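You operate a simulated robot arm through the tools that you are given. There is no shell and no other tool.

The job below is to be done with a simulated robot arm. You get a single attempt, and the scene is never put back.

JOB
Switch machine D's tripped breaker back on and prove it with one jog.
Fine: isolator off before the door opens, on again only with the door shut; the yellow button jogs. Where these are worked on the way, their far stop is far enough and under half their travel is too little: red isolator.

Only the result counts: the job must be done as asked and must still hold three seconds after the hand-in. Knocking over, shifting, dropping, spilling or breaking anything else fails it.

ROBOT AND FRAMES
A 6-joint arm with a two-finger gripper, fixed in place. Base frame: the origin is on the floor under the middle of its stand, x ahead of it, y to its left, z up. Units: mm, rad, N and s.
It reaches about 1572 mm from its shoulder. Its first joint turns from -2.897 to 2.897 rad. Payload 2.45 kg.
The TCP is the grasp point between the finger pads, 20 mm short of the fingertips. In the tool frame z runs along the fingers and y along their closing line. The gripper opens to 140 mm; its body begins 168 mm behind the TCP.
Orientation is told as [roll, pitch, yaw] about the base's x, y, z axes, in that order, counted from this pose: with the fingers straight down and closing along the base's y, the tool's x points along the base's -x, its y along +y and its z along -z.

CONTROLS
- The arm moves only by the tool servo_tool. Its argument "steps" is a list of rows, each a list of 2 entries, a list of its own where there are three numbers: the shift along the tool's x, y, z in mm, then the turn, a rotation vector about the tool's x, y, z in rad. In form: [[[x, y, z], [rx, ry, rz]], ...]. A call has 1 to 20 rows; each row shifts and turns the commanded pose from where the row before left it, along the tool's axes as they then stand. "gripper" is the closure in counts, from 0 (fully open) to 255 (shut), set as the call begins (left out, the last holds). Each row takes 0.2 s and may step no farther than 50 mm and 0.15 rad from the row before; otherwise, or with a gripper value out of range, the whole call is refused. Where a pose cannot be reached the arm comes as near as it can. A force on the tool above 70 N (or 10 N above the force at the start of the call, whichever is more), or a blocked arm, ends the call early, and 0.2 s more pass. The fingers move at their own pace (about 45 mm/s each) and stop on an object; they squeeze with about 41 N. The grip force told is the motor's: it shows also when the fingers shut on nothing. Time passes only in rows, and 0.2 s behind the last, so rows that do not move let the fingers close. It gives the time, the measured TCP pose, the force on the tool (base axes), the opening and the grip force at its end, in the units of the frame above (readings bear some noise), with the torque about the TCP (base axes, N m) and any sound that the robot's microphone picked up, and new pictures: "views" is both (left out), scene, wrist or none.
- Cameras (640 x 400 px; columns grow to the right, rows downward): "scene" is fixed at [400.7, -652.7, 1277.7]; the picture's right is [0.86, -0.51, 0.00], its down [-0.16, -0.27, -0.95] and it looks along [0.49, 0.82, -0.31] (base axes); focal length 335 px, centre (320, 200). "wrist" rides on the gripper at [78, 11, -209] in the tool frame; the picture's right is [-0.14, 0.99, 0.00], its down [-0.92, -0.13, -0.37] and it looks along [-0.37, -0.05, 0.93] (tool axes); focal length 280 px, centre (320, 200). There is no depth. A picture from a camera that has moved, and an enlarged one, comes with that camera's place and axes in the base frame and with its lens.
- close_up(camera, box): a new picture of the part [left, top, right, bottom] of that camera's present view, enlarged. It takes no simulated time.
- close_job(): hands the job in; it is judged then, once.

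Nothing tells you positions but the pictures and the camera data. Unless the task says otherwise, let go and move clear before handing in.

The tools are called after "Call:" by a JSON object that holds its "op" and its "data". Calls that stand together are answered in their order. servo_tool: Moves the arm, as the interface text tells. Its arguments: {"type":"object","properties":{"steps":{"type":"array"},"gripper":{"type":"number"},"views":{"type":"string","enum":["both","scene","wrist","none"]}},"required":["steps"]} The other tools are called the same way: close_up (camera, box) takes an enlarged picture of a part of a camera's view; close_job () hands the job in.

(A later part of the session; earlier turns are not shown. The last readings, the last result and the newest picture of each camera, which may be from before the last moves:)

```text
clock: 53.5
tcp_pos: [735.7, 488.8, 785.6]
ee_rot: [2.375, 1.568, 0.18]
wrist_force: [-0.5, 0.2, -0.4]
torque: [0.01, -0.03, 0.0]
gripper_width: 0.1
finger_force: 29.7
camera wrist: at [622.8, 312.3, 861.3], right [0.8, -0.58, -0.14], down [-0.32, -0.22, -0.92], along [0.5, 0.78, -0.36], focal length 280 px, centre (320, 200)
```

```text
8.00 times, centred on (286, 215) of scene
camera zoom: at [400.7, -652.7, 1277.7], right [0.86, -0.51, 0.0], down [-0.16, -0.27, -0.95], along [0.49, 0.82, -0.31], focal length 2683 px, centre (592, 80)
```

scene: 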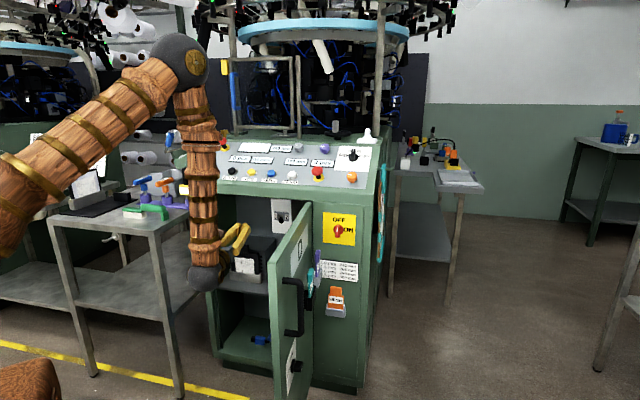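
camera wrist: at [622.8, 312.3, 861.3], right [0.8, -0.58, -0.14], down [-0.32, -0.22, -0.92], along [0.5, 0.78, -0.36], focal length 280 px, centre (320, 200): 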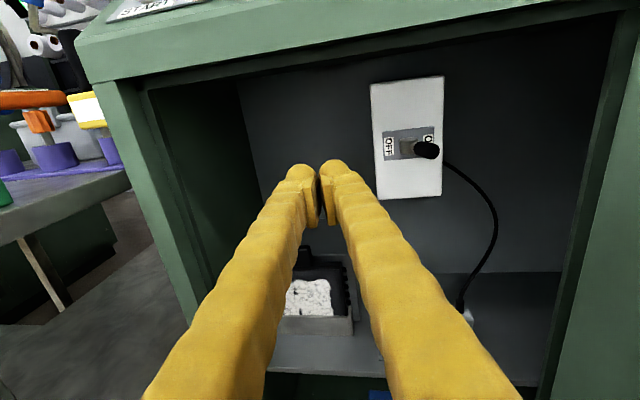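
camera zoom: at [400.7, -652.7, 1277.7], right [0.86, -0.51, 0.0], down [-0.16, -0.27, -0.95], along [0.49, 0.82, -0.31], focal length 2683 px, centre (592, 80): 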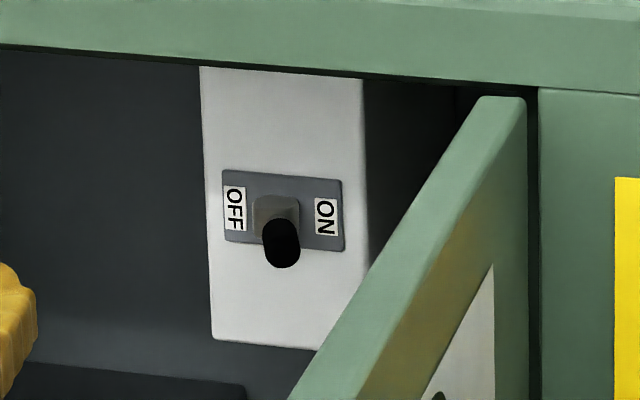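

The lever now points clearly to ON. Next I'll reverse my path: tilt down, rise above the door, and cross back to the outside to take hold of the handle again.

Call:
{"op": "servo_tool", "data": {"steps": [[[0, 0, -20], [0, -0.12, 0]], [[0, 0, -10], [0, -0.12, 0]], [[0, 0, 0], [0, -0.12, 0]], [[0, 0, 0], [0, -0.12, 0]], [[0, 0, 0], [0, -0.12, 0]], [[0, 0, 0], [0, -0.115, 0]], [[11.6, 0, -43], [0, 0, 0]], [[11.6, 0, -43], [0, 0, 0]], [[11.6, 0, -43], [0, 0, 0]], [[11.6, 0, -43], [0, 0, 0]], [[11.6, 0, -43], [0, 0, 0]], [[11.6, 0, -43], [0, 0, 0]], [[11.6, 0, -40], [0, 0, 0]], [[11.6, 0, -40], [0, 0, 0]]], "gripper": 186, "views": "both"}}

```text
clock: 56.5
tcp_pos: [605.3, 305.5, 1080.0]
ee_rot: [0.0, 0.855, -2.197]
wrist_force: [0.8, -0.3, -0.5]
torque: [0.01, -0.03, -0.04]
gripper_width: 38.0
finger_force: 0.1
camera wrist: at [552.7, 213.0, 1274.2], right [0.75, -0.65, -0.1], down [-0.62, -0.64, -0.45], along [0.23, 0.4, -0.89], focal length 280 px, centre (320, 200)
```

scene: 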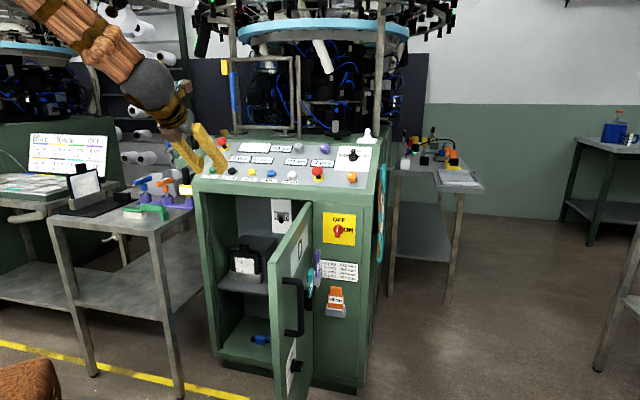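
wrist: 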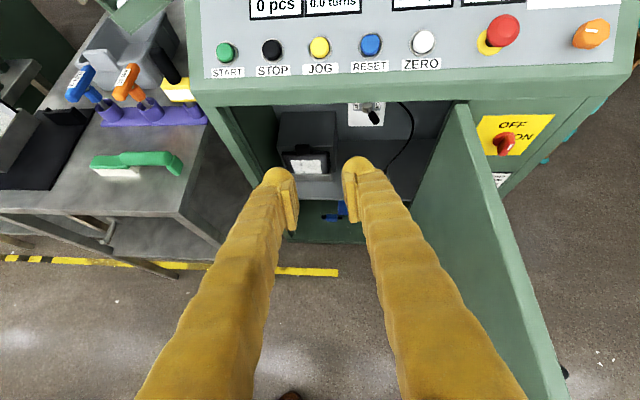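

The breaker lever is visible at ON from above and the door hasn't moved. I'll move right across the door top and begin turning back toward the handle side.

Call:
{"op": "servo_tool", "data": {"steps": [[[-10.6, 38.2, -12.8], [0, 0, 0]], [[-10.6, 38.2, -12.8], [0, 0, 0]], [[-10.6, 38.2, -12.8], [0, 0, 0]], [[-10.6, 38.2, -12.8], [0, 0, 0]], [[-10.6, 38.2, -12.8], [0, 0, 0]], [[-10.6, 38.2, -12.8], [0, 0, 0]], [[-10.6, 38.2, -12.8], [0, 0, 0]], [[-10.6, 38.2, -12.8], [0, 0, 0]], [[-10.6, 38.2, -12.8], [0, 0, 0]], [[0, 0, 0], [0.1123, 0, -0.0976]], [[0, 0, 0], [0.1123, 0, -0.0976]], [[0, 0, 0], [0.1123, 0, -0.0976]], [[0, 0, 0], [0.1123, 0, -0.0976]], [[0, 0, 0], [0.1123, 0, -0.0976]], [[0, 0, 0], [0.1123, 0, -0.0976]]], "views": "none"}}

Call:
{"op": "servo_tool", "data": {"steps": [[[0, 0, 0], [0.1123, 0, -0.0976]], [[0, 0, 0], [0.1123, 0, -0.0976]], [[0, 0, 0], [0.1123, 0, -0.0976]], [[0, 0, 0], [0.1123, 0, -0.0976]], [[0, 0, 0], [0.1123, 0, -0.0976]], [[0, 0, 0], [0.1123, 0, -0.0976]]], "views": "both"}}

```text
clock: 59.7
tcp_pos: [796.1, -17.4, 1082.4]
ee_rot: [0.003, 0.855, -1.3]
wrist_force: [-1.0, 0.1, 0.2]
torque: [0.01, 0.01, 0.0]
gripper_width: 37.8
finger_force: 0.1
```

```text
clock: 61.1
tcp_pos: [797.1, -16.5, 1082.8]
ee_rot: [0.002, 0.853, -0.41]
wrist_force: [0.5, -0.5, 0.2]
torque: [0.0, 0.0, -0.03]
gripper_width: 37.8
finger_force: 0.0
camera wrist: at [898.3, -49.4, 1276.7], right [0.48, 0.87, -0.1], down [0.76, -0.47, -0.45], along [-0.44, 0.14, -0.89], focal length 280 px, centre (320, 200)
```

scene: 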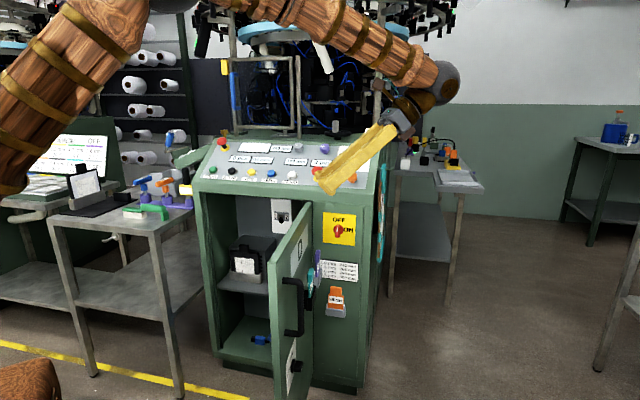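
wrist: 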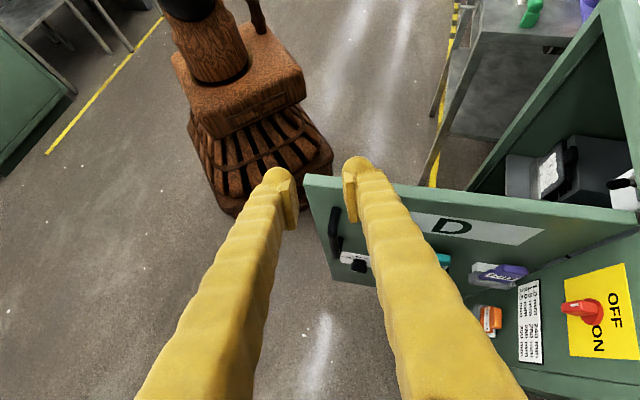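

I'm back at the same pose as before the raise. I'll lower to the earlier pre-grasp point beside the handle and check alignment.

Call:
{"op": "servo_tool", "data": {"steps": [[[-33.8, 0, 29.4], [0, 0, 0]], [[-33.8, 0, 29.4], [0, 0, 0]], [[-33.8, 0, 29.4], [0, 0, 0]], [[-33.8, 0, 29.4], [0, 0, 0]], [[-33.8, 0, 29.4], [0, 0, 0]], [[-33.8, 0, 29.4], [0, 0, 0]]], "views": "wrist"}}

```text
clock: 62.5
tcp_pos: [795.1, -16.7, 812.5]
ee_rot: [0.0, 0.85, -0.411]
wrist_force: [-1.1, 0.5, 0.6]
torque: [-0.02, -0.05, 0.01]
gripper_width: 38.0
finger_force: 0.0
camera wrist: at [897.2, -49.6, 1007.8], right [0.48, 0.87, -0.1], down [0.76, -0.47, -0.45], along [-0.44, 0.14, -0.89], focal length 280 px, centre (320, 200)
```

wrist: 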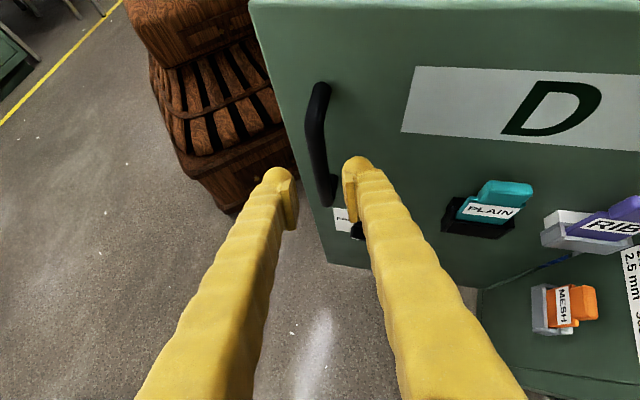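

The view matches the release view, so the handle hasn't moved. I'll advance along the same line and close on the bar.

Call:
{"op": "servo_tool", "data": {"steps": [[[0, 0, 35], [0, 0, 0]], [[0, 0, 35], [0, 0, 0]], [[0, 0, 20], [0, 0, 0]], [[0, 0, 8], [0, 0, 0]]], "views": "wrist"}}

Call:
{"op": "close_up", "data": {"camera": "wrist", "box": [200, 60, 440, 220]}}

```text
clock: 63.5
tcp_pos: [728.0, 14.0, 750.2]
ee_rot: [0.002, 0.854, -0.411]
wrist_force: [-1.0, 0.1, -0.3]
torque: [0.01, 0.03, -0.02]
gripper_width: 37.9
finger_force: 0.1
camera wrist: at [830.4, -19.1, 944.3], right [0.48, 0.87, -0.1], down [0.76, -0.47, -0.45], along [-0.44, 0.14, -0.89], focal length 280 px, centre (320, 200)
```

wrist: 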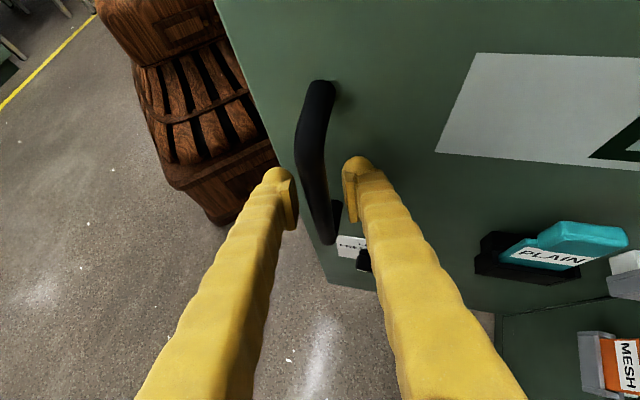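

```text
2.50 times, centred on (320, 140) of wrist
camera zoom: at [830.4, -19.1, 944.3], right [0.48, 0.87, -0.1], down [0.76, -0.47, -0.45], along [-0.44, 0.14, -0.89], focal length 701 px, centre (320, 350)
```

zoom: 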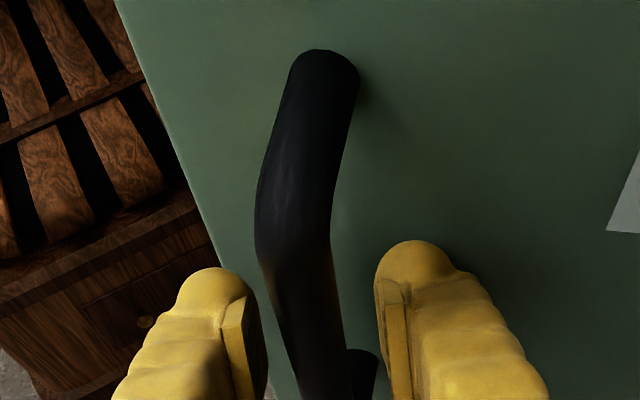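

The bar is between the fingers. I'll centre 2 mm and close.

Call:
{"op": "servo_tool", "data": {"steps": [[[0, -1.5, 0], [0, 0, 0]], [[0, 0, 0], [0, 0, 0]], [[0, 0, 0], [0, 0, 0]], [[0, 0, 0], [0, 0, 0]]], "gripper": 255, "views": "none"}}

Call:
{"op": "servo_tool", "data": {"steps": [[[13.0, 4.3, 15.0], [-0.0377, 0, 0.0328]], [[13.0, 4.3, 15.0], [-0.0377, 0, 0.0328]], [[13.0, 4.3, 15.0], [-0.0377, 0, 0.0328]]], "views": "wrist"}}

```text
clock: 64.5
tcp_pos: [728.4, 12.2, 748.8]
ee_rot: [0.001, 0.854, -0.411]
wrist_force: [12.2, 32.9, -4.3]
torque: [0.45, -0.33, 0.13]
gripper_width: 14.4
finger_force: 41.0
```

```text
clock: 65.3
tcp_pos: [681.2, 50.9, 749.1]
ee_rot: [0.001, 0.854, -0.561]
wrist_force: [30.6, 32.1, 10.5]
torque: [0.5, -0.65, 0.19]
gripper_width: 13.6
finger_force: 40.0
camera wrist: at [776.7, 2.9, 944.2], right [0.6, 0.79, -0.1], down [0.68, -0.58, -0.45], along [-0.42, 0.2, -0.89], focal length 280 px, centre (320, 200)
```

wrist: 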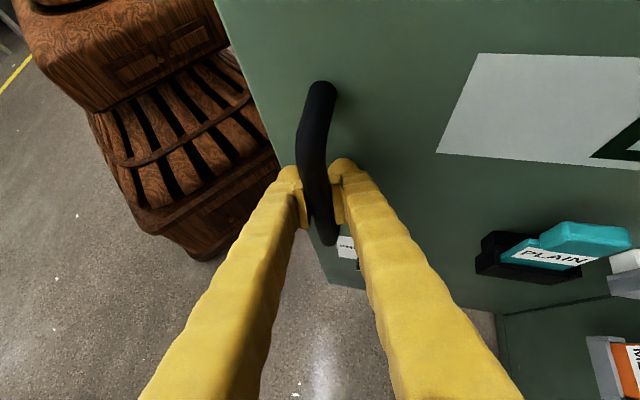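

The door is closing with the grip holding. I'll trim 2 mm inward and continue.

Call:
{"op": "servo_tool", "data": {"steps": [[[12.8, 6.6, 14.7], [-0.0377, 0, 0.0328]], [[13.0, 4.5, 15.0], [-0.0377, 0, 0.0328]], [[13.0, 4.5, 15.0], [-0.0377, 0, 0.0328]], [[13.0, 4.5, 15.0], [-0.0377, 0, 0.0328]]], "views": "none"}}

Call:
{"op": "servo_tool", "data": {"steps": [[[13.0, 4.3, 15.0], [-0.0377, 0, 0.0328]], [[13.0, 4.3, 15.0], [-0.0377, 0, 0.0328]]], "views": "none"}}

```text
clock: 66.3
tcp_pos: [627.7, 111.0, 748.2]
ee_rot: [0.0, 0.857, -0.763]
wrist_force: [-0.1, 0.2, -6.1]
torque: [-0.06, -0.11, 0.01]
gripper_width: 13.6
finger_force: 39.9
```

```text
clock: 66.9
tcp_pos: [604.4, 147.5, 748.4]
ee_rot: [0.001, 0.856, -0.863]
wrist_force: [-20.5, -12.0, -8.5]
torque: [-0.03, 0.43, -0.09]
gripper_width: 13.5
finger_force: 40.0
```

Forces are low. I'll keep following the arc back.

Call:
{"op": "servo_tool", "data": {"steps": [[[13.0, 3.2, 15.0], [-0.0377, 0, 0.0328]], [[13.0, 4.3, 15.0], [-0.0377, 0, 0.0328]], [[13.0, 4.3, 15.0], [-0.0377, 0, 0.0328]], [[13.0, 4.3, 15.0], [-0.0377, 0, 0.0328]]], "views": "none"}}

Call:
{"op": "servo_tool", "data": {"steps": [[[13.0, 4.3, 15.0], [-0.0377, 0, 0.0328]], [[13.0, 4.3, 15.0], [-0.0377, 0, 0.0328]]], "views": "both"}}

```text
clock: 67.9
tcp_pos: [571.7, 220.0, 749.5]
ee_rot: [0.0, 0.855, -1.06]
wrist_force: [-19.3, -7.2, -20.5]
torque: [-0.34, 0.11, -0.08]
gripper_width: 13.6
finger_force: 40.2
```

```text
clock: 68.5
tcp_pos: [560.8, 261.4, 749.6]
ee_rot: [0.003, 0.856, -1.159]
wrist_force: [-26.9, -7.7, 30.0]
torque: [-0.11, 0.46, -0.2]
gripper_width: 13.1
finger_force: 39.7
camera wrist: at [613.3, 167.2, 943.7], right [0.94, 0.31, -0.1], down [0.24, -0.86, -0.45], along [-0.23, 0.41, -0.89], focal length 280 px, centre (320, 200)
```

scene: 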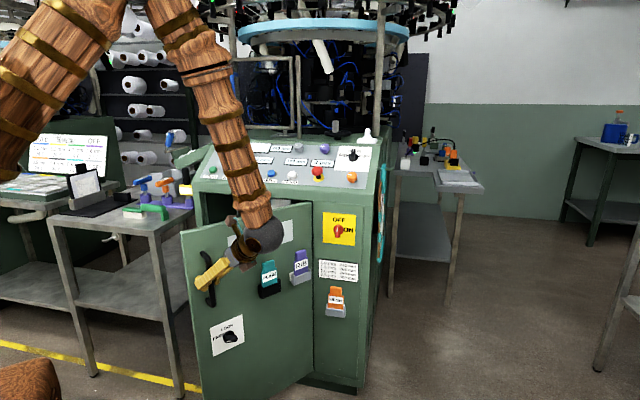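
wrist: 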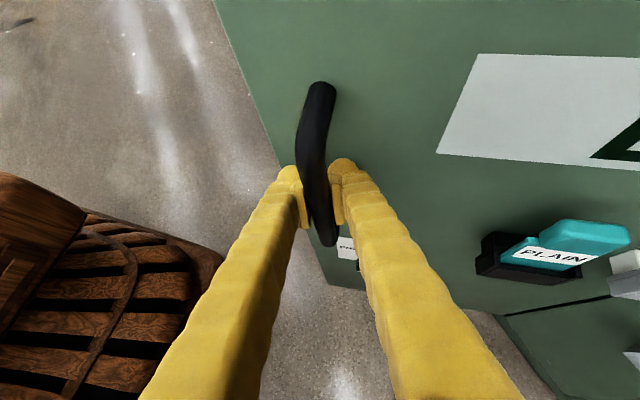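

It's about half closed. I'll continue with small trims.

Call:
{"op": "servo_tool", "data": {"steps": [[[13.3, 2.6, 14.5], [-0.0377, 0, 0.0328]], [[13.0, 4.1, 15.0], [-0.0377, 0, 0.0328]], [[13.0, 4.1, 15.0], [-0.0377, 0, 0.0328]], [[13.0, 4.1, 15.0], [-0.0377, 0, 0.0328]]], "views": "none"}}

Call:
{"op": "servo_tool", "data": {"steps": [[[13.0, 4.1, 15.0], [-0.0377, 0, 0.0328]], [[13.0, 4.1, 15.0], [-0.0377, 0, 0.0328]]], "views": "none"}}

```text
clock: 69.5
tcp_pos: [551.3, 338.8, 748.5]
ee_rot: [0.001, 0.856, -1.361]
wrist_force: [-3.1, -1.1, 28.8]
torque: [-0.19, 0.04, 0.01]
gripper_width: 13.1
finger_force: 39.7
```

```text
clock: 70.1
tcp_pos: [551.3, 378.2, 748.2]
ee_rot: [0.003, 0.856, -1.462]
wrist_force: [12.1, -1.3, 22.5]
torque: [-0.36, -0.23, 0.03]
gripper_width: 13.4
finger_force: 40.3
```

I'm staying on the arc with light loads and will continue.

Call:
{"op": "servo_tool", "data": {"steps": [[[13.3, 5.0, 14.6], [-0.0377, 0, 0.0328]], [[13.0, 4.4, 15.0], [-0.0377, 0, 0.0328]], [[13.0, 4.4, 15.0], [-0.0377, 0, 0.0328]], [[13.0, 4.4, 15.0], [-0.0377, 0, 0.0328]]], "views": "none"}}

Call:
{"op": "servo_tool", "data": {"steps": [[[13.0, 4.4, 15.0], [-0.0377, 0, 0.0328]], [[13.0, 4.4, 15.0], [-0.0377, 0, 0.0328]]], "views": "both"}}

```text
clock: 71.1
tcp_pos: [565.3, 458.5, 748.6]
ee_rot: [-0.001, 0.855, -1.658]
wrist_force: [7.3, -2.1, -6.8]
torque: [-0.01, -0.11, 0.12]
gripper_width: 13.2
finger_force: 39.8
```

```text
clock: 71.7
tcp_pos: [577.6, 496.8, 748.2]
ee_rot: [-0.001, 0.854, -1.761]
wrist_force: [-1.8, -0.2, -13.5]
torque: [0.17, -0.04, 0.01]
gripper_width: 13.1
finger_force: 40.0
camera wrist: at [568.9, 391.0, 942.7], right [0.96, -0.28, -0.1], down [-0.29, -0.84, -0.45], along [0.04, 0.46, -0.89], focal length 280 px, centre (320, 200)
```

scene: 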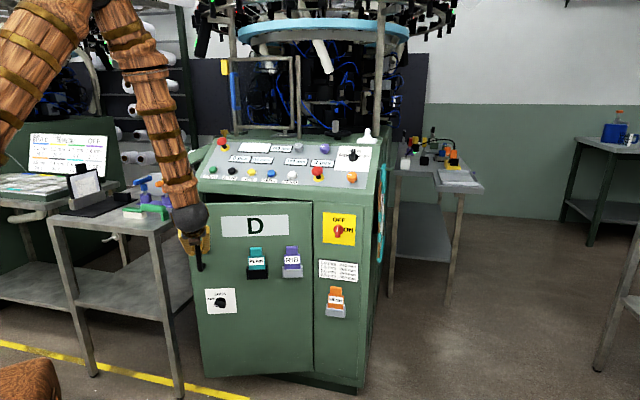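
wrist: 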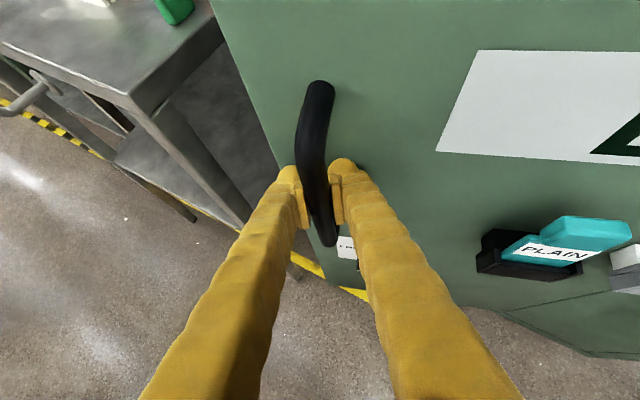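

About 18° remain. I'll do the last rows to shut the door.

Call:
{"op": "servo_tool", "data": {"steps": [[[13.0, 4.3, 15.0], [-0.0377, 0, 0.0328]], [[13.0, 4.3, 15.0], [-0.0377, 0, 0.0328]], [[13.0, 4.3, 15.0], [-0.0377, 0, 0.0328]], [[13.0, 4.3, 15.0], [-0.0377, 0, 0.0328]], [[13.0, 4.3, 15.0], [-0.0377, 0, 0.0328]]], "views": "none"}}

Call:
{"op": "servo_tool", "data": {"steps": [[[8, 2.6, 9.2], [-0.023, 0, 0.02]], [[5, 1.7, 5.8], [-0.0145, 0, 0.0126]], [[3, 1, 3.5], [-0.009, 0, 0.008]]], "views": "both"}}

```text
clock: 72.9
tcp_pos: [625.2, 585.9, 748.9]
ee_rot: [0.0, 0.854, -2.008]
wrist_force: [-43.1, 28.6, -30.6]
torque: [0.58, 0.35, -0.45]
gripper_width: 13.4
finger_force: 39.3
```

```text
clock: 73.5
tcp_pos: [635.9, 599.6, 750.3]
ee_rot: [0.0, 0.854, -2.046]
wrist_force: [-7.1, 6.6, -1.2]
torque: [0.11, 0.09, -0.11]
gripper_width: 13.3
finger_force: 39.2
stopped in row 2: the force on the tool passed its limit at 74 N (the readings are from after the stop); the commanded pose is now the measured one
camera wrist: at [596.2, 499.9, 943.8], right [0.84, -0.53, -0.1], down [-0.52, -0.73, -0.45], along [0.17, 0.43, -0.89], focal length 280 px, centre (320, 200)
```

scene: 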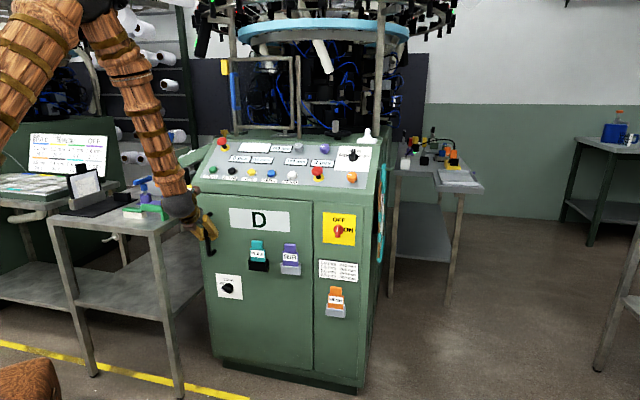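
wrist: 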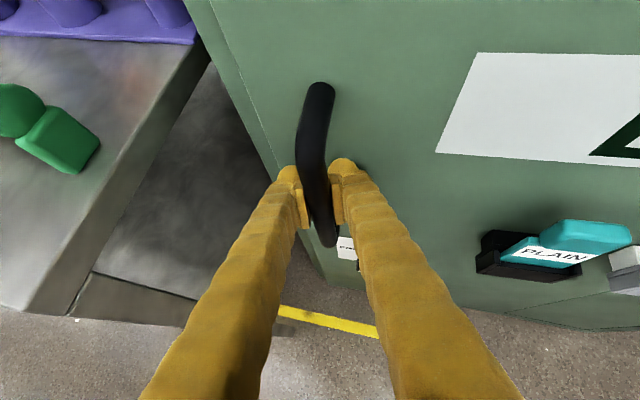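

The door is nearly shut with about 20 mm left at the handle. I'll trim outward slightly and continue in smaller steps.

Call:
{"op": "servo_tool", "data": {"steps": [[[5.2, 0.4, 6.0], [-0.0151, 0, 0.0131]], [[5.2, 1.2, 6.0], [-0.0151, 0, 0.0131]], [[5.2, 1.2, 6.0], [-0.0151, 0, 0.0131]]], "views": "both"}}

Call:
{"op": "close_up", "data": {"camera": "wrist", "box": [180, 0, 380, 200]}}

Call:
{"op": "close_up", "data": {"camera": "scene", "box": [180, 170, 340, 300]}}

```text
clock: 74.2
tcp_pos: [650.1, 618.4, 749.0]
ee_rot: [-0.001, 0.853, -2.105]
wrist_force: [-7.2, -29.5, 8.1]
torque: [-0.4, 0.14, 0.06]
gripper_width: 13.1
finger_force: 39.4
camera wrist: at [604.4, 521.2, 942.5], right [0.81, -0.58, -0.1], down [-0.56, -0.69, -0.45], along [0.19, 0.42, -0.89], focal length 280 px, centre (320, 200)
```

scene: 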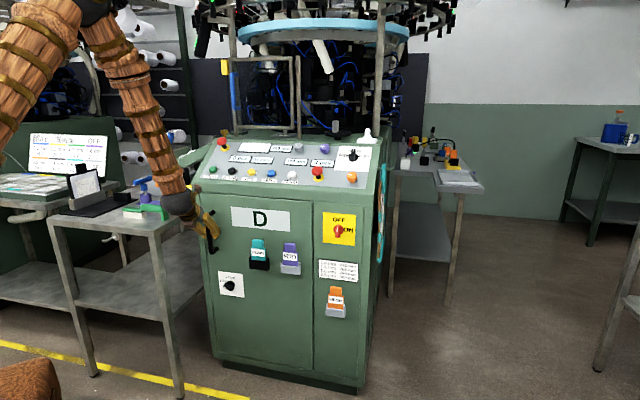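
wrist: 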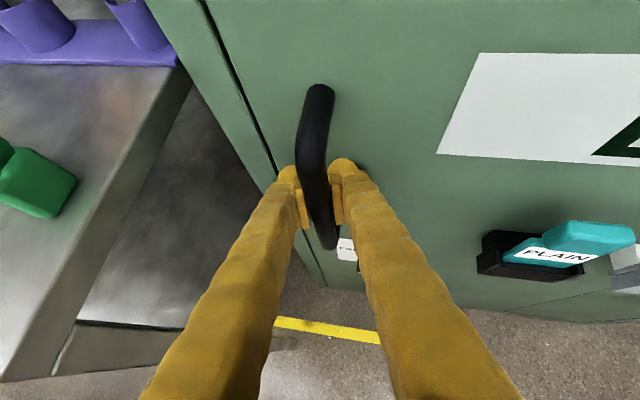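

```text
2.00 times, centred on (280, 100) of wrist
camera zoom: at [604.4, 521.2, 942.5], right [0.81, -0.58, -0.1], down [-0.56, -0.69, -0.45], along [0.19, 0.42, -0.89], focal length 561 px, centre (400, 400)
```

zoom: 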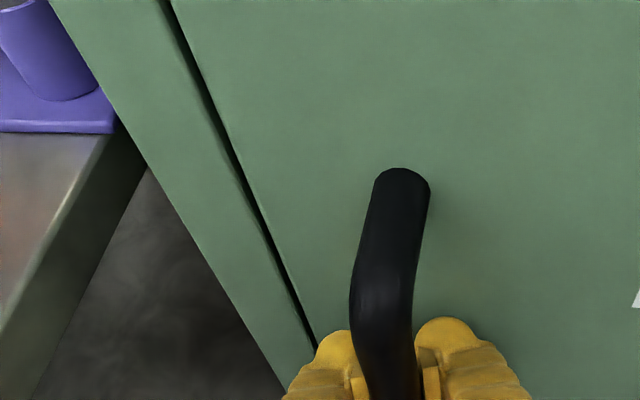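

```text
3.08 times, centred on (260, 235) of scene
camera zoom: at [400.7, -652.7, 1277.7], right [0.86, -0.51, 0.0], down [-0.16, -0.27, -0.95], along [0.49, 0.82, -0.31], focal length 1032 px, centre (505, 92)
```

zoom: 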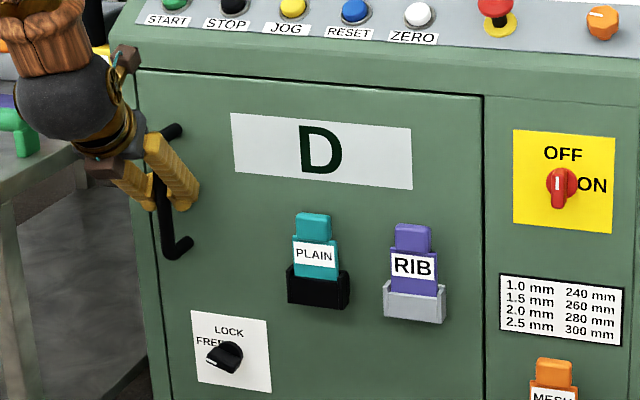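

The TCP is back at the closed-door position and the face resists with about 25 N, so the door is against its stop. I'll press 2 mm more to seat it, then release and back off.

Call:
{"op": "servo_tool", "data": {"steps": [[[1.3, 0.3, 1.5], [0, 0, 0]], [[0, 0, 0], [0, 0, 0]]], "views": "none"}}

Call:
{"op": "servo_tool", "data": {"steps": [[[0, 0, 0], [0, 0, 0]], [[0, 0, 0], [0, 0, 0]], [[0, 0, -20], [0, 0, 0]], [[0, 0, -40], [0, 0, 0]], [[0, 0, -40], [0, 0, 0]]], "gripper": 186, "views": "both"}}

Call:
{"op": "close_up", "data": {"camera": "scene", "box": [180, 170, 340, 300]}}

Call:
{"op": "close_up", "data": {"camera": "wrist", "box": [180, 0, 400, 200]}}

```text
clock: 74.8
tcp_pos: [650.1, 620.4, 747.9]
ee_rot: [0.0, 0.852, -2.107]
wrist_force: [-6.2, -29.8, -7.2]
torque: [-0.15, 0.08, 0.09]
gripper_width: 12.7
finger_force: 39.7
```

```text
clock: 76.0
tcp_pos: [610.7, 556.9, 816.3]
ee_rot: [0.003, 0.856, -2.104]
wrist_force: [0.0, 0.2, 0.3]
torque: [0.05, -0.01, -0.03]
gripper_width: 38.0
finger_force: 0.0
camera wrist: at [566.7, 459.6, 1010.4], right [0.81, -0.58, -0.1], down [-0.56, -0.69, -0.45], along [0.19, 0.42, -0.88], focal length 280 px, centre (320, 200)
```

scene: 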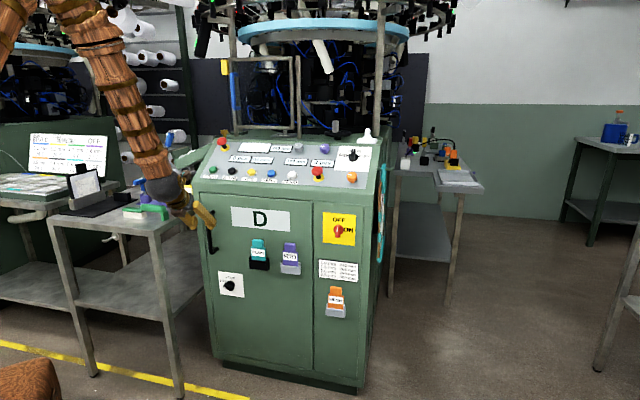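
wrist: 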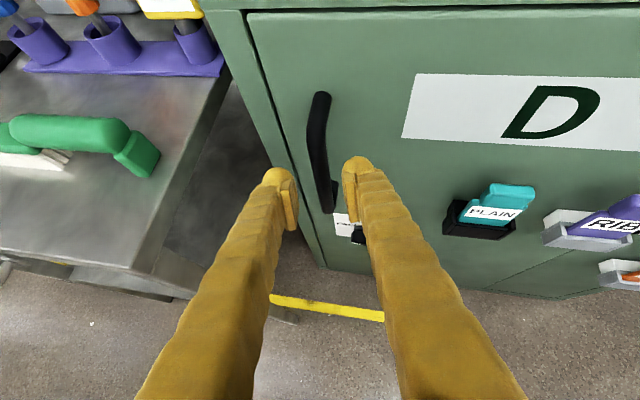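

```text
3.08 times, centred on (260, 235) of scene
camera zoom: at [400.7, -652.7, 1277.7], right [0.86, -0.51, 0.0], down [-0.16, -0.27, -0.95], along [0.49, 0.82, -0.31], focal length 1032 px, centre (505, 92)
```

zoom: 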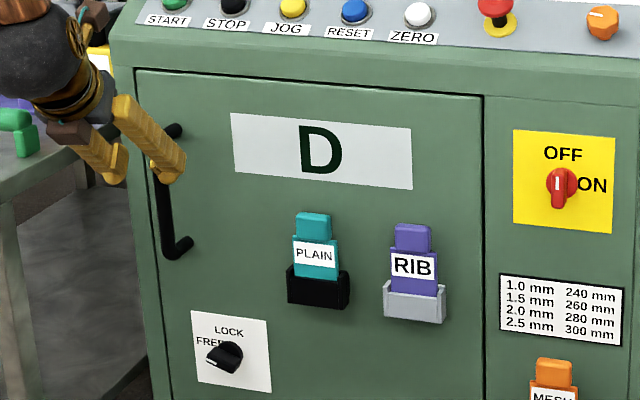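

```text
2.00 times, centred on (290, 100) of wrist
camera zoom: at [566.7, 459.6, 1010.4], right [0.81, -0.58, -0.1], down [-0.56, -0.69, -0.45], along [0.19, 0.42, -0.88], focal length 561 px, centre (380, 400)
```

zoom: 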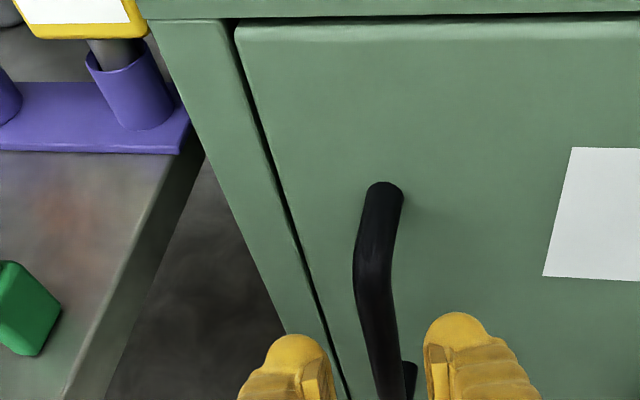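

The door is flush and shut with the lock still at FREE. Now I'll traverse right, back in front of the isolator, and square and level the tool.

Call:
{"op": "servo_tool", "data": {"steps": [[[-8.5, 43, -9.8], [0, 0, 0]], [[-8.5, 43, -9.8], [0, 0, 0]], [[-8.5, 43, -9.8], [0, 0, 0]], [[-8.5, 43, -9.8], [0, 0, 0]], [[-8.5, 43, -9.8], [0, 0, 0]], [[-8.5, 43, -9.8], [0, 0, 0]], [[-8.5, 43, -9.8], [0, 0, 0]], [[-8.5, 43, -9.8], [0, 0, 0]], [[-8.5, 43, -9.8], [0, 0, 0]], [[-8.5, 43, -9.8], [0, 0, 0]], [[-8.5, 43, -9.8], [-0.1099, 0, 0.0954]], [[0, 0, 0], [-0.1099, 0, 0.0954]], [[0, 0, 0], [0, 0.119, 0]], [[0, 0, 0], [0, 0.119, 0]], [[0, 0, 0], [0, 0.119, 0]], [[0, 0, 0], [0, 0.119, 0]], [[0, 0, 0], [0, 0.119, 0]], [[0, 0, 0], [0, 0.119, 0]]], "gripper": 150, "views": "both"}}

Call:
{"op": "close_up", "data": {"camera": "wrist", "box": [240, 90, 400, 230]}}

```text
clock: 79.8
tcp_pos: [945.2, 191.9, 816.5]
ee_rot: [2.593, 1.569, 0.197]
wrist_force: [1.0, -0.5, 0.4]
torque: [0.02, 0.03, 0.04]
gripper_width: 57.7
finger_force: 0.1
camera wrist: at [800.0, 41.8, 892.7], right [0.67, -0.73, -0.14], down [-0.36, -0.16, -0.92], along [0.65, 0.67, -0.36], focal length 280 px, centre (320, 200)
```

scene: 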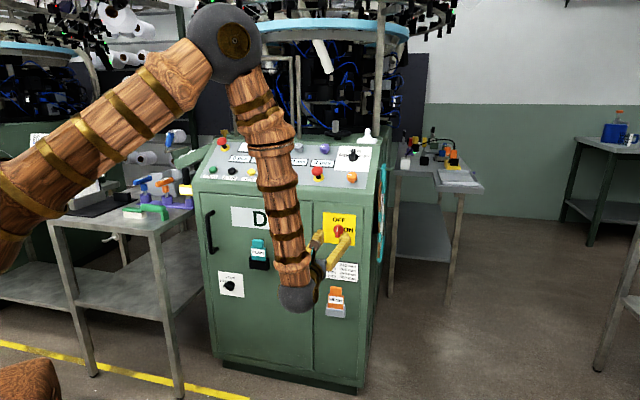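
wrist: 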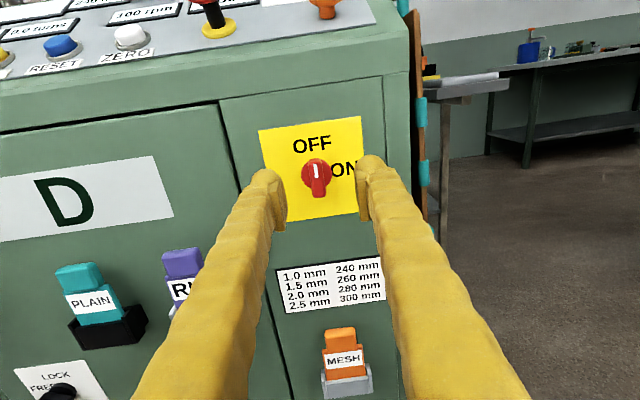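

```text
2.86 times, centred on (320, 160) of wrist
camera zoom: at [800.0, 41.8, 892.7], right [0.67, -0.73, -0.14], down [-0.36, -0.16, -0.92], along [0.65, 0.67, -0.36], focal length 801 px, centre (320, 314)
```

zoom: 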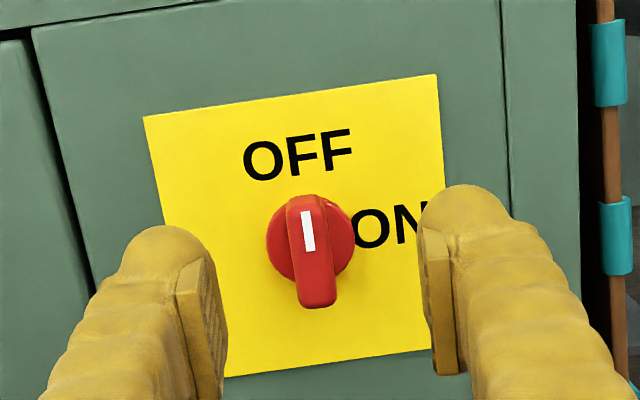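

The knob points at OFF, about 15 mm below and 3–4 mm left of the axis, which matches my earlier release pose. I'll line up, advance, and grip it.

Call:
{"op": "servo_tool", "data": {"steps": [[[-14.5, -3.8, 10], [0, 0, 0]], [[0, 0, 25], [0, 0, 0]], [[0, 0, 25], [0, 0, 0]], [[0, 0, 18], [0, 0, 0]], [[0, 0, 10], [0, 0, 0]]], "views": "wrist"}}

Call:
{"op": "close_up", "data": {"camera": "wrist", "box": [240, 90, 400, 230]}}

```text
clock: 81.0
tcp_pos: [1009.5, 253.4, 800.3]
ee_rot: [1.634, 1.572, -0.762]
wrist_force: [1.1, 0.1, 0.4]
torque: [0.0, 0.01, 0.02]
gripper_width: 58.0
finger_force: 0.1
camera wrist: at [862.9, 105.1, 877.0], right [0.67, -0.73, -0.14], down [-0.36, -0.16, -0.92], along [0.65, 0.67, -0.37], focal length 280 px, centre (320, 200)
```

wrist: 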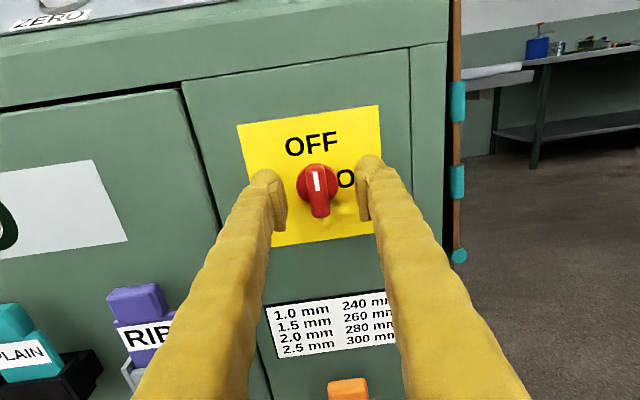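

```text
2.86 times, centred on (320, 160) of wrist
camera zoom: at [862.9, 105.1, 877.0], right [0.67, -0.73, -0.14], down [-0.36, -0.16, -0.92], along [0.65, 0.67, -0.37], focal length 801 px, centre (320, 314)
```

zoom: 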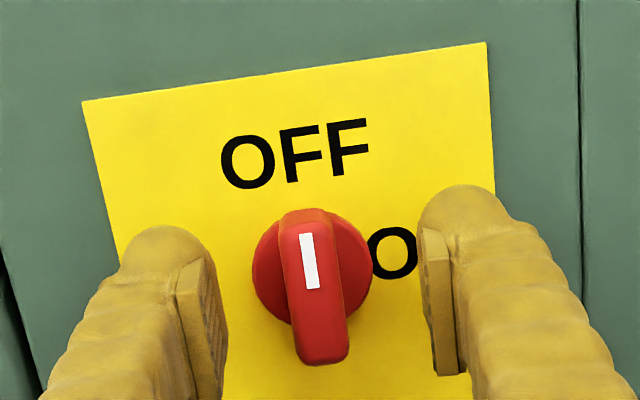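

Well aligned. I'll close on the bar.

Call:
{"op": "servo_tool", "data": {"steps": [[[0, -1.8, 1], [0, 0, 0]], [[0, 0, 0], [0, 0, 0]], [[0, 0, 0], [0, 0, 0]], [[0, 0, 0], [0, 0, 0]], [[0, 0, 0], [0, 0, 0]]], "gripper": 255, "views": "none"}}

Call:
{"op": "servo_tool", "data": {"steps": [[[0, 0, 0], [0, 0, 0.12]], [[0, 0, 0], [0, 0, 0.12]], [[0, 0, 0], [0, 0, 0.12]], [[0, 0, 0], [0, 0, 0.12]], [[0, 0, 0], [0, 0, 0.12]]], "views": "wrist"}}

```text
clock: 82.2
tcp_pos: [1007.2, 256.7, 800.1]
ee_rot: [1.473, 1.57, -0.924]
wrist_force: [5.5, -0.2, -1.8]
torque: [-0.01, 0.03, -0.02]
gripper_width: 14.9
finger_force: 41.2
```

```text
clock: 83.5
tcp_pos: [1006.8, 255.8, 801.5]
ee_rot: [-1.572, 0.969, 2.314]
wrist_force: [12.8, -2.3, -2.5]
torque: [-0.15, 0.17, 0.11]
gripper_width: 15.1
finger_force: 41.5
camera wrist: at [890.9, 75.0, 857.2], right [0.5, -0.54, -0.67], down [-0.7, 0.21, -0.69], along [0.52, 0.81, -0.27], focal length 280 px, centre (320, 200)
```

wrist: 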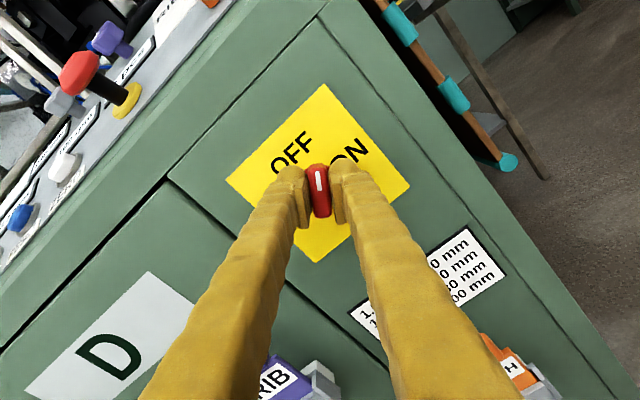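

The knob is turning smoothly toward ON. I'll continue to the far stop.

Call:
{"op": "servo_tool", "data": {"steps": [[[0, 0, 0], [0, 0, 0.12]], [[0, 0, 0], [0, 0, 0.12]], [[0, 0, 0], [0, 0, 0.12]], [[0, 0, 0], [0, 0, 0.12]], [[0, 0, 0], [0, 0, 0.12]], [[0, 0, 0], [0, 0, 0.12]], [[0, 0, 0], [0, 0, 0.12]]], "views": "wrist"}}

Call:
{"op": "servo_tool", "data": {"steps": [[[0, 0, 0], [0, 0, 0.1]], [[0, 0, 0], [0, 0, 0.08]], [[0, 0, 0], [0, 0, 0.04]]], "views": "both"}}

```text
clock: 85.0
tcp_pos: [1008.7, 254.3, 800.5]
ee_rot: [-1.57, 0.128, 2.314]
wrist_force: [33.5, -8.1, -25.2]
torque: [-0.1, 0.13, -0.37]
gripper_width: 15.2
finger_force: 41.4
camera wrist: at [908.0, 55.8, 797.9], right [-0.01, 0.01, -1.0], down [-0.9, 0.43, 0.01], along [0.43, 0.9, 0.0], focal length 280 px, centre (320, 200)
```

wrist: 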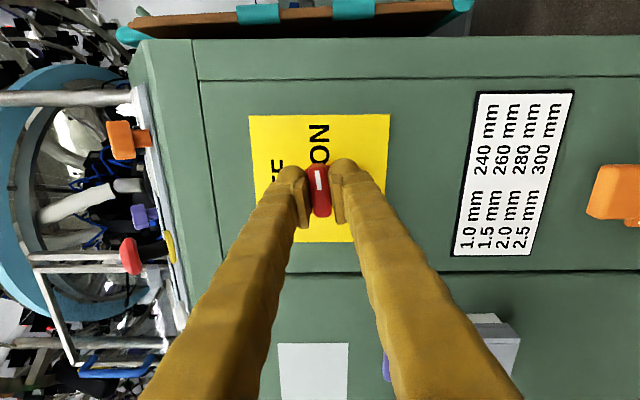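

```text
clock: 85.8
tcp_pos: [1008.4, 255.2, 799.9]
ee_rot: [-1.569, -0.091, 2.315]
wrist_force: [26.3, -14.5, -31.7]
torque: [-0.92, -0.45, -0.26]
gripper_width: 15.2
finger_force: 41.4
camera wrist: at [906.2, 57.5, 780.6], right [-0.15, 0.17, -0.97], down [-0.88, 0.42, 0.21], along [0.44, 0.89, 0.08], focal length 280 px, centre (320, 200)
```

scene: 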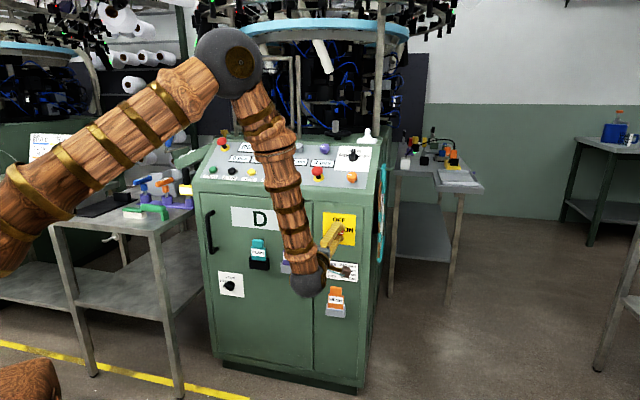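
wrist: 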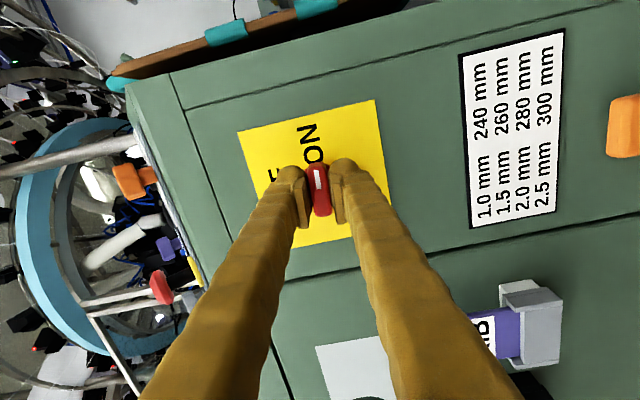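

The turn went slightly past 90° against the stop. I'll release, back out, and check the pointer and displays.

Call:
{"op": "servo_tool", "data": {"steps": [[[0, 0, 0], [0, 0, -0.05]], [[0, 0, 0], [0, 0, 0]], [[0, 0, 0], [0, 0, 0]], [[0, 0, 0], [0, 0, 0]], [[0, 0, -25], [0, 0, 0]], [[0, 0, -30], [0, 0, 0]], [[0, 0, -35], [0, 0, 0]]], "gripper": 150, "views": "both"}}

Call:
{"op": "close_up", "data": {"camera": "wrist", "box": [240, 90, 400, 230]}}

Call:
{"op": "close_up", "data": {"camera": "scene", "box": [195, 125, 385, 195]}}

```text
clock: 87.5
tcp_pos: [940.1, 194.5, 800.7]
ee_rot: [-1.571, -0.037, 2.316]
wrist_force: [0.5, 0.6, 0.0]
torque: [-0.01, -0.01, 0.01]
gripper_width: 57.7
finger_force: 0.1
camera wrist: at [839.6, -4.0, 785.1], right [-0.12, 0.13, -0.98], down [-0.89, 0.42, 0.16], along [0.44, 0.9, 0.07], focal length 280 px, centre (320, 200)
```

scene: 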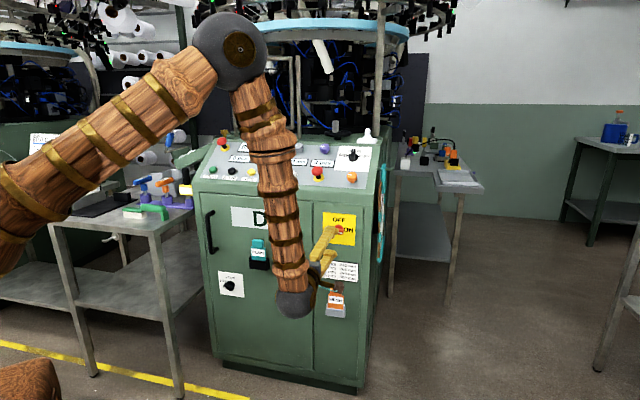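
wrist: 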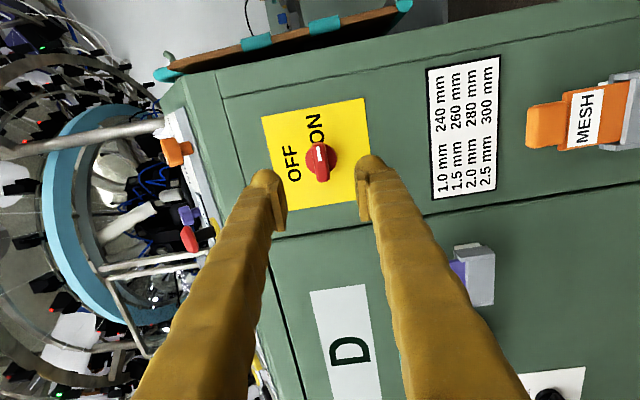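

```text
2.86 times, centred on (320, 160) of wrist
camera zoom: at [839.6, -4.0, 785.1], right [-0.12, 0.13, -0.98], down [-0.89, 0.42, 0.16], along [0.44, 0.9, 0.07], focal length 801 px, centre (320, 314)
```

zoom: 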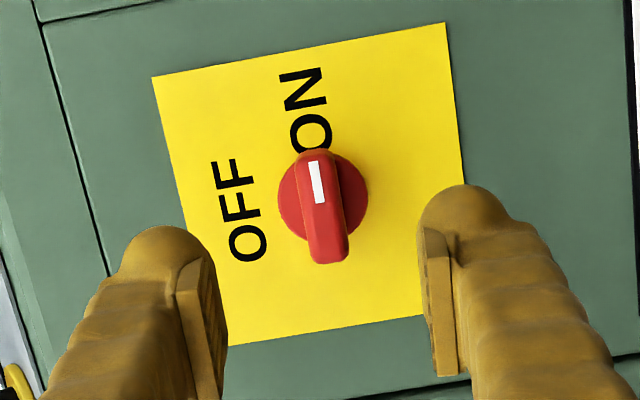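

```text
3.37 times, centred on (290, 160) of scene
camera zoom: at [400.7, -652.7, 1277.7], right [0.86, -0.51, 0.0], down [-0.16, -0.27, -0.95], along [0.49, 0.82, -0.31], focal length 1130 px, centre (421, 335)
```

zoom: 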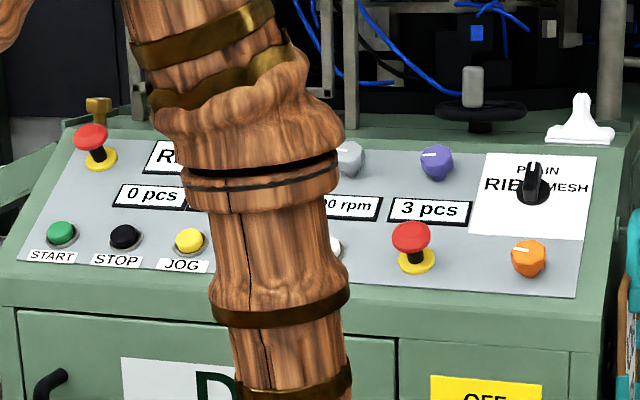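

The isolator is ON, the displays are lit again, and the door is shut. Next I'll unroll the gripper, rise above panel height, and head for the JOG button at about (u 137, d 994, z 978).

Call:
{"op": "servo_tool", "data": {"steps": [[[0, 0, -20], [0, 0, -0.146]], [[0, 0, 0], [0, 0, -0.146]], [[0, 0, 0], [0, 0, -0.146]], [[0, 0, 0], [0, 0, -0.146]], [[0, 0, 0], [0, 0, -0.146]], [[0, 0, 0], [0, 0, -0.146]], [[0, 0, 0], [0, 0, -0.146]], [[0, 0, 0], [0, 0, -0.146]], [[0, 0, 0], [0, 0, -0.146]], [[0, 0, 0], [0, 0, -0.146]], [[0, 0, 0], [0, 0, -0.146]], [[48, 0, 0], [0, 0, 0]], [[50, 0, 0], [0, 0, 0]], [[50, 0, 0], [0, 0, 0]], [[50, 0, 0], [0, 0, 0]], [[50, 0, 0], [0, 0, 0]], [[50, 0, 0], [0, 0, 0]]], "gripper": 255, "views": "both"}}

```text
clock: 91.0
tcp_pos: [927.1, 181.5, 1098.8]
ee_rot: [-1.456, 1.567, 2.43]
wrist_force: [-0.3, -0.9, 0.0]
torque: [0.05, -0.02, 0.01]
gripper_width: 0.0
finger_force: 29.1
camera wrist: at [781.4, 32.0, 1175.2], right [0.67, -0.73, -0.14], down [-0.36, -0.15, -0.92], along [0.65, 0.67, -0.37], focal length 280 px, centre (320, 200)
```

scene: 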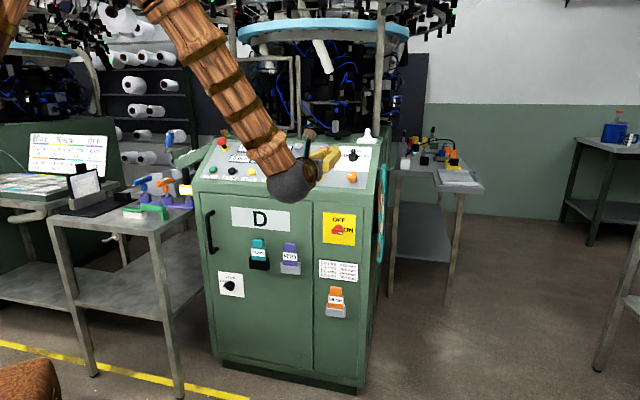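
wrist: 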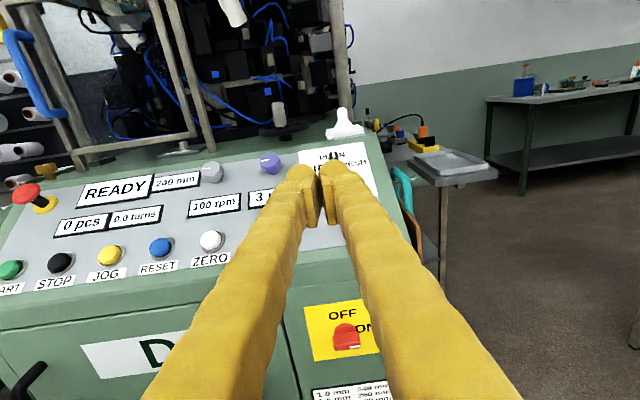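

The displays read READY, 0 pcs and 0.0 turns, so power is back. I'll tilt the closed fingers down along the panel's normal and move left to a standoff above JOG.

Call:
{"op": "servo_tool", "data": {"steps": [[[0, 0, 0], [0, -0.1417, 0]], [[0, 0, 0], [0, -0.1417, 0]], [[0, 0, 0], [0, -0.1417, 0]], [[0, 0, 0], [0, -0.1417, 0]], [[0, 0, 0], [0, -0.1417, 0]], [[0, 0, 0], [0, -0.1417, 0]], [[0, 0, 0], [0.066, 0, -0.0751]], [[0, 0, 0], [0.066, 0, -0.0751]], [[0, -42, 0], [0, 0, 0]], [[0, -42, 0], [0, 0, 0]], [[0, -42, 0], [0, 0, 0]], [[0, -42, 0], [0, 0, 0]], [[0, -42, 0], [0, 0, 0]], [[0, -42, 0], [0, 0, 0]], [[0, -42, 0], [0, 0, 0]]], "views": "both"}}

```text
clock: 94.2
tcp_pos: [688.3, 353.2, 1099.3]
ee_rot: [-0.004, 0.72, -2.201]
wrist_force: [-0.6, -0.7, -0.2]
torque: [0.02, 0.01, 0.0]
gripper_width: 0.1
finger_force: 28.9
camera wrist: at [652.4, 282.3, 1306.3], right [0.74, -0.66, -0.09], down [-0.65, -0.68, -0.33], along [0.16, 0.31, -0.94], focal length 280 px, centre (320, 200)
```

scene: 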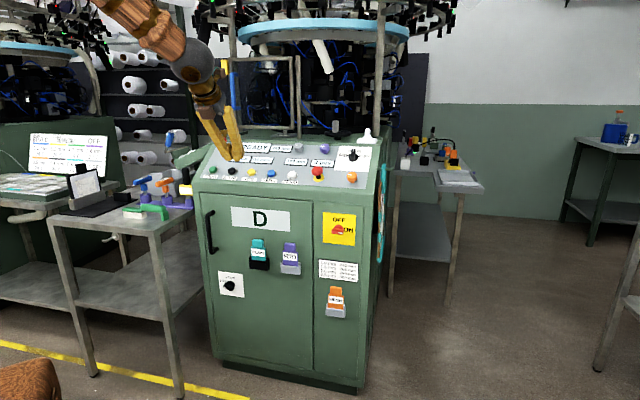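
wrist: 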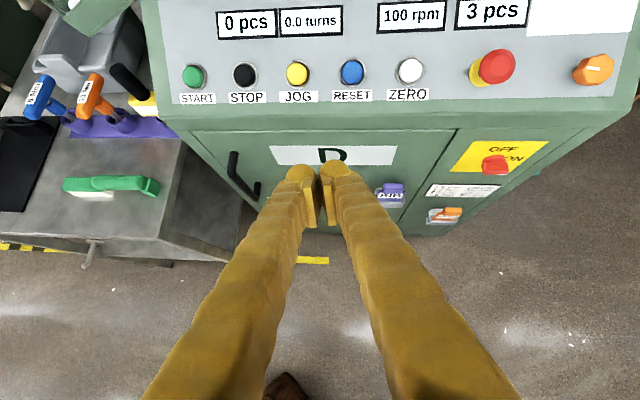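

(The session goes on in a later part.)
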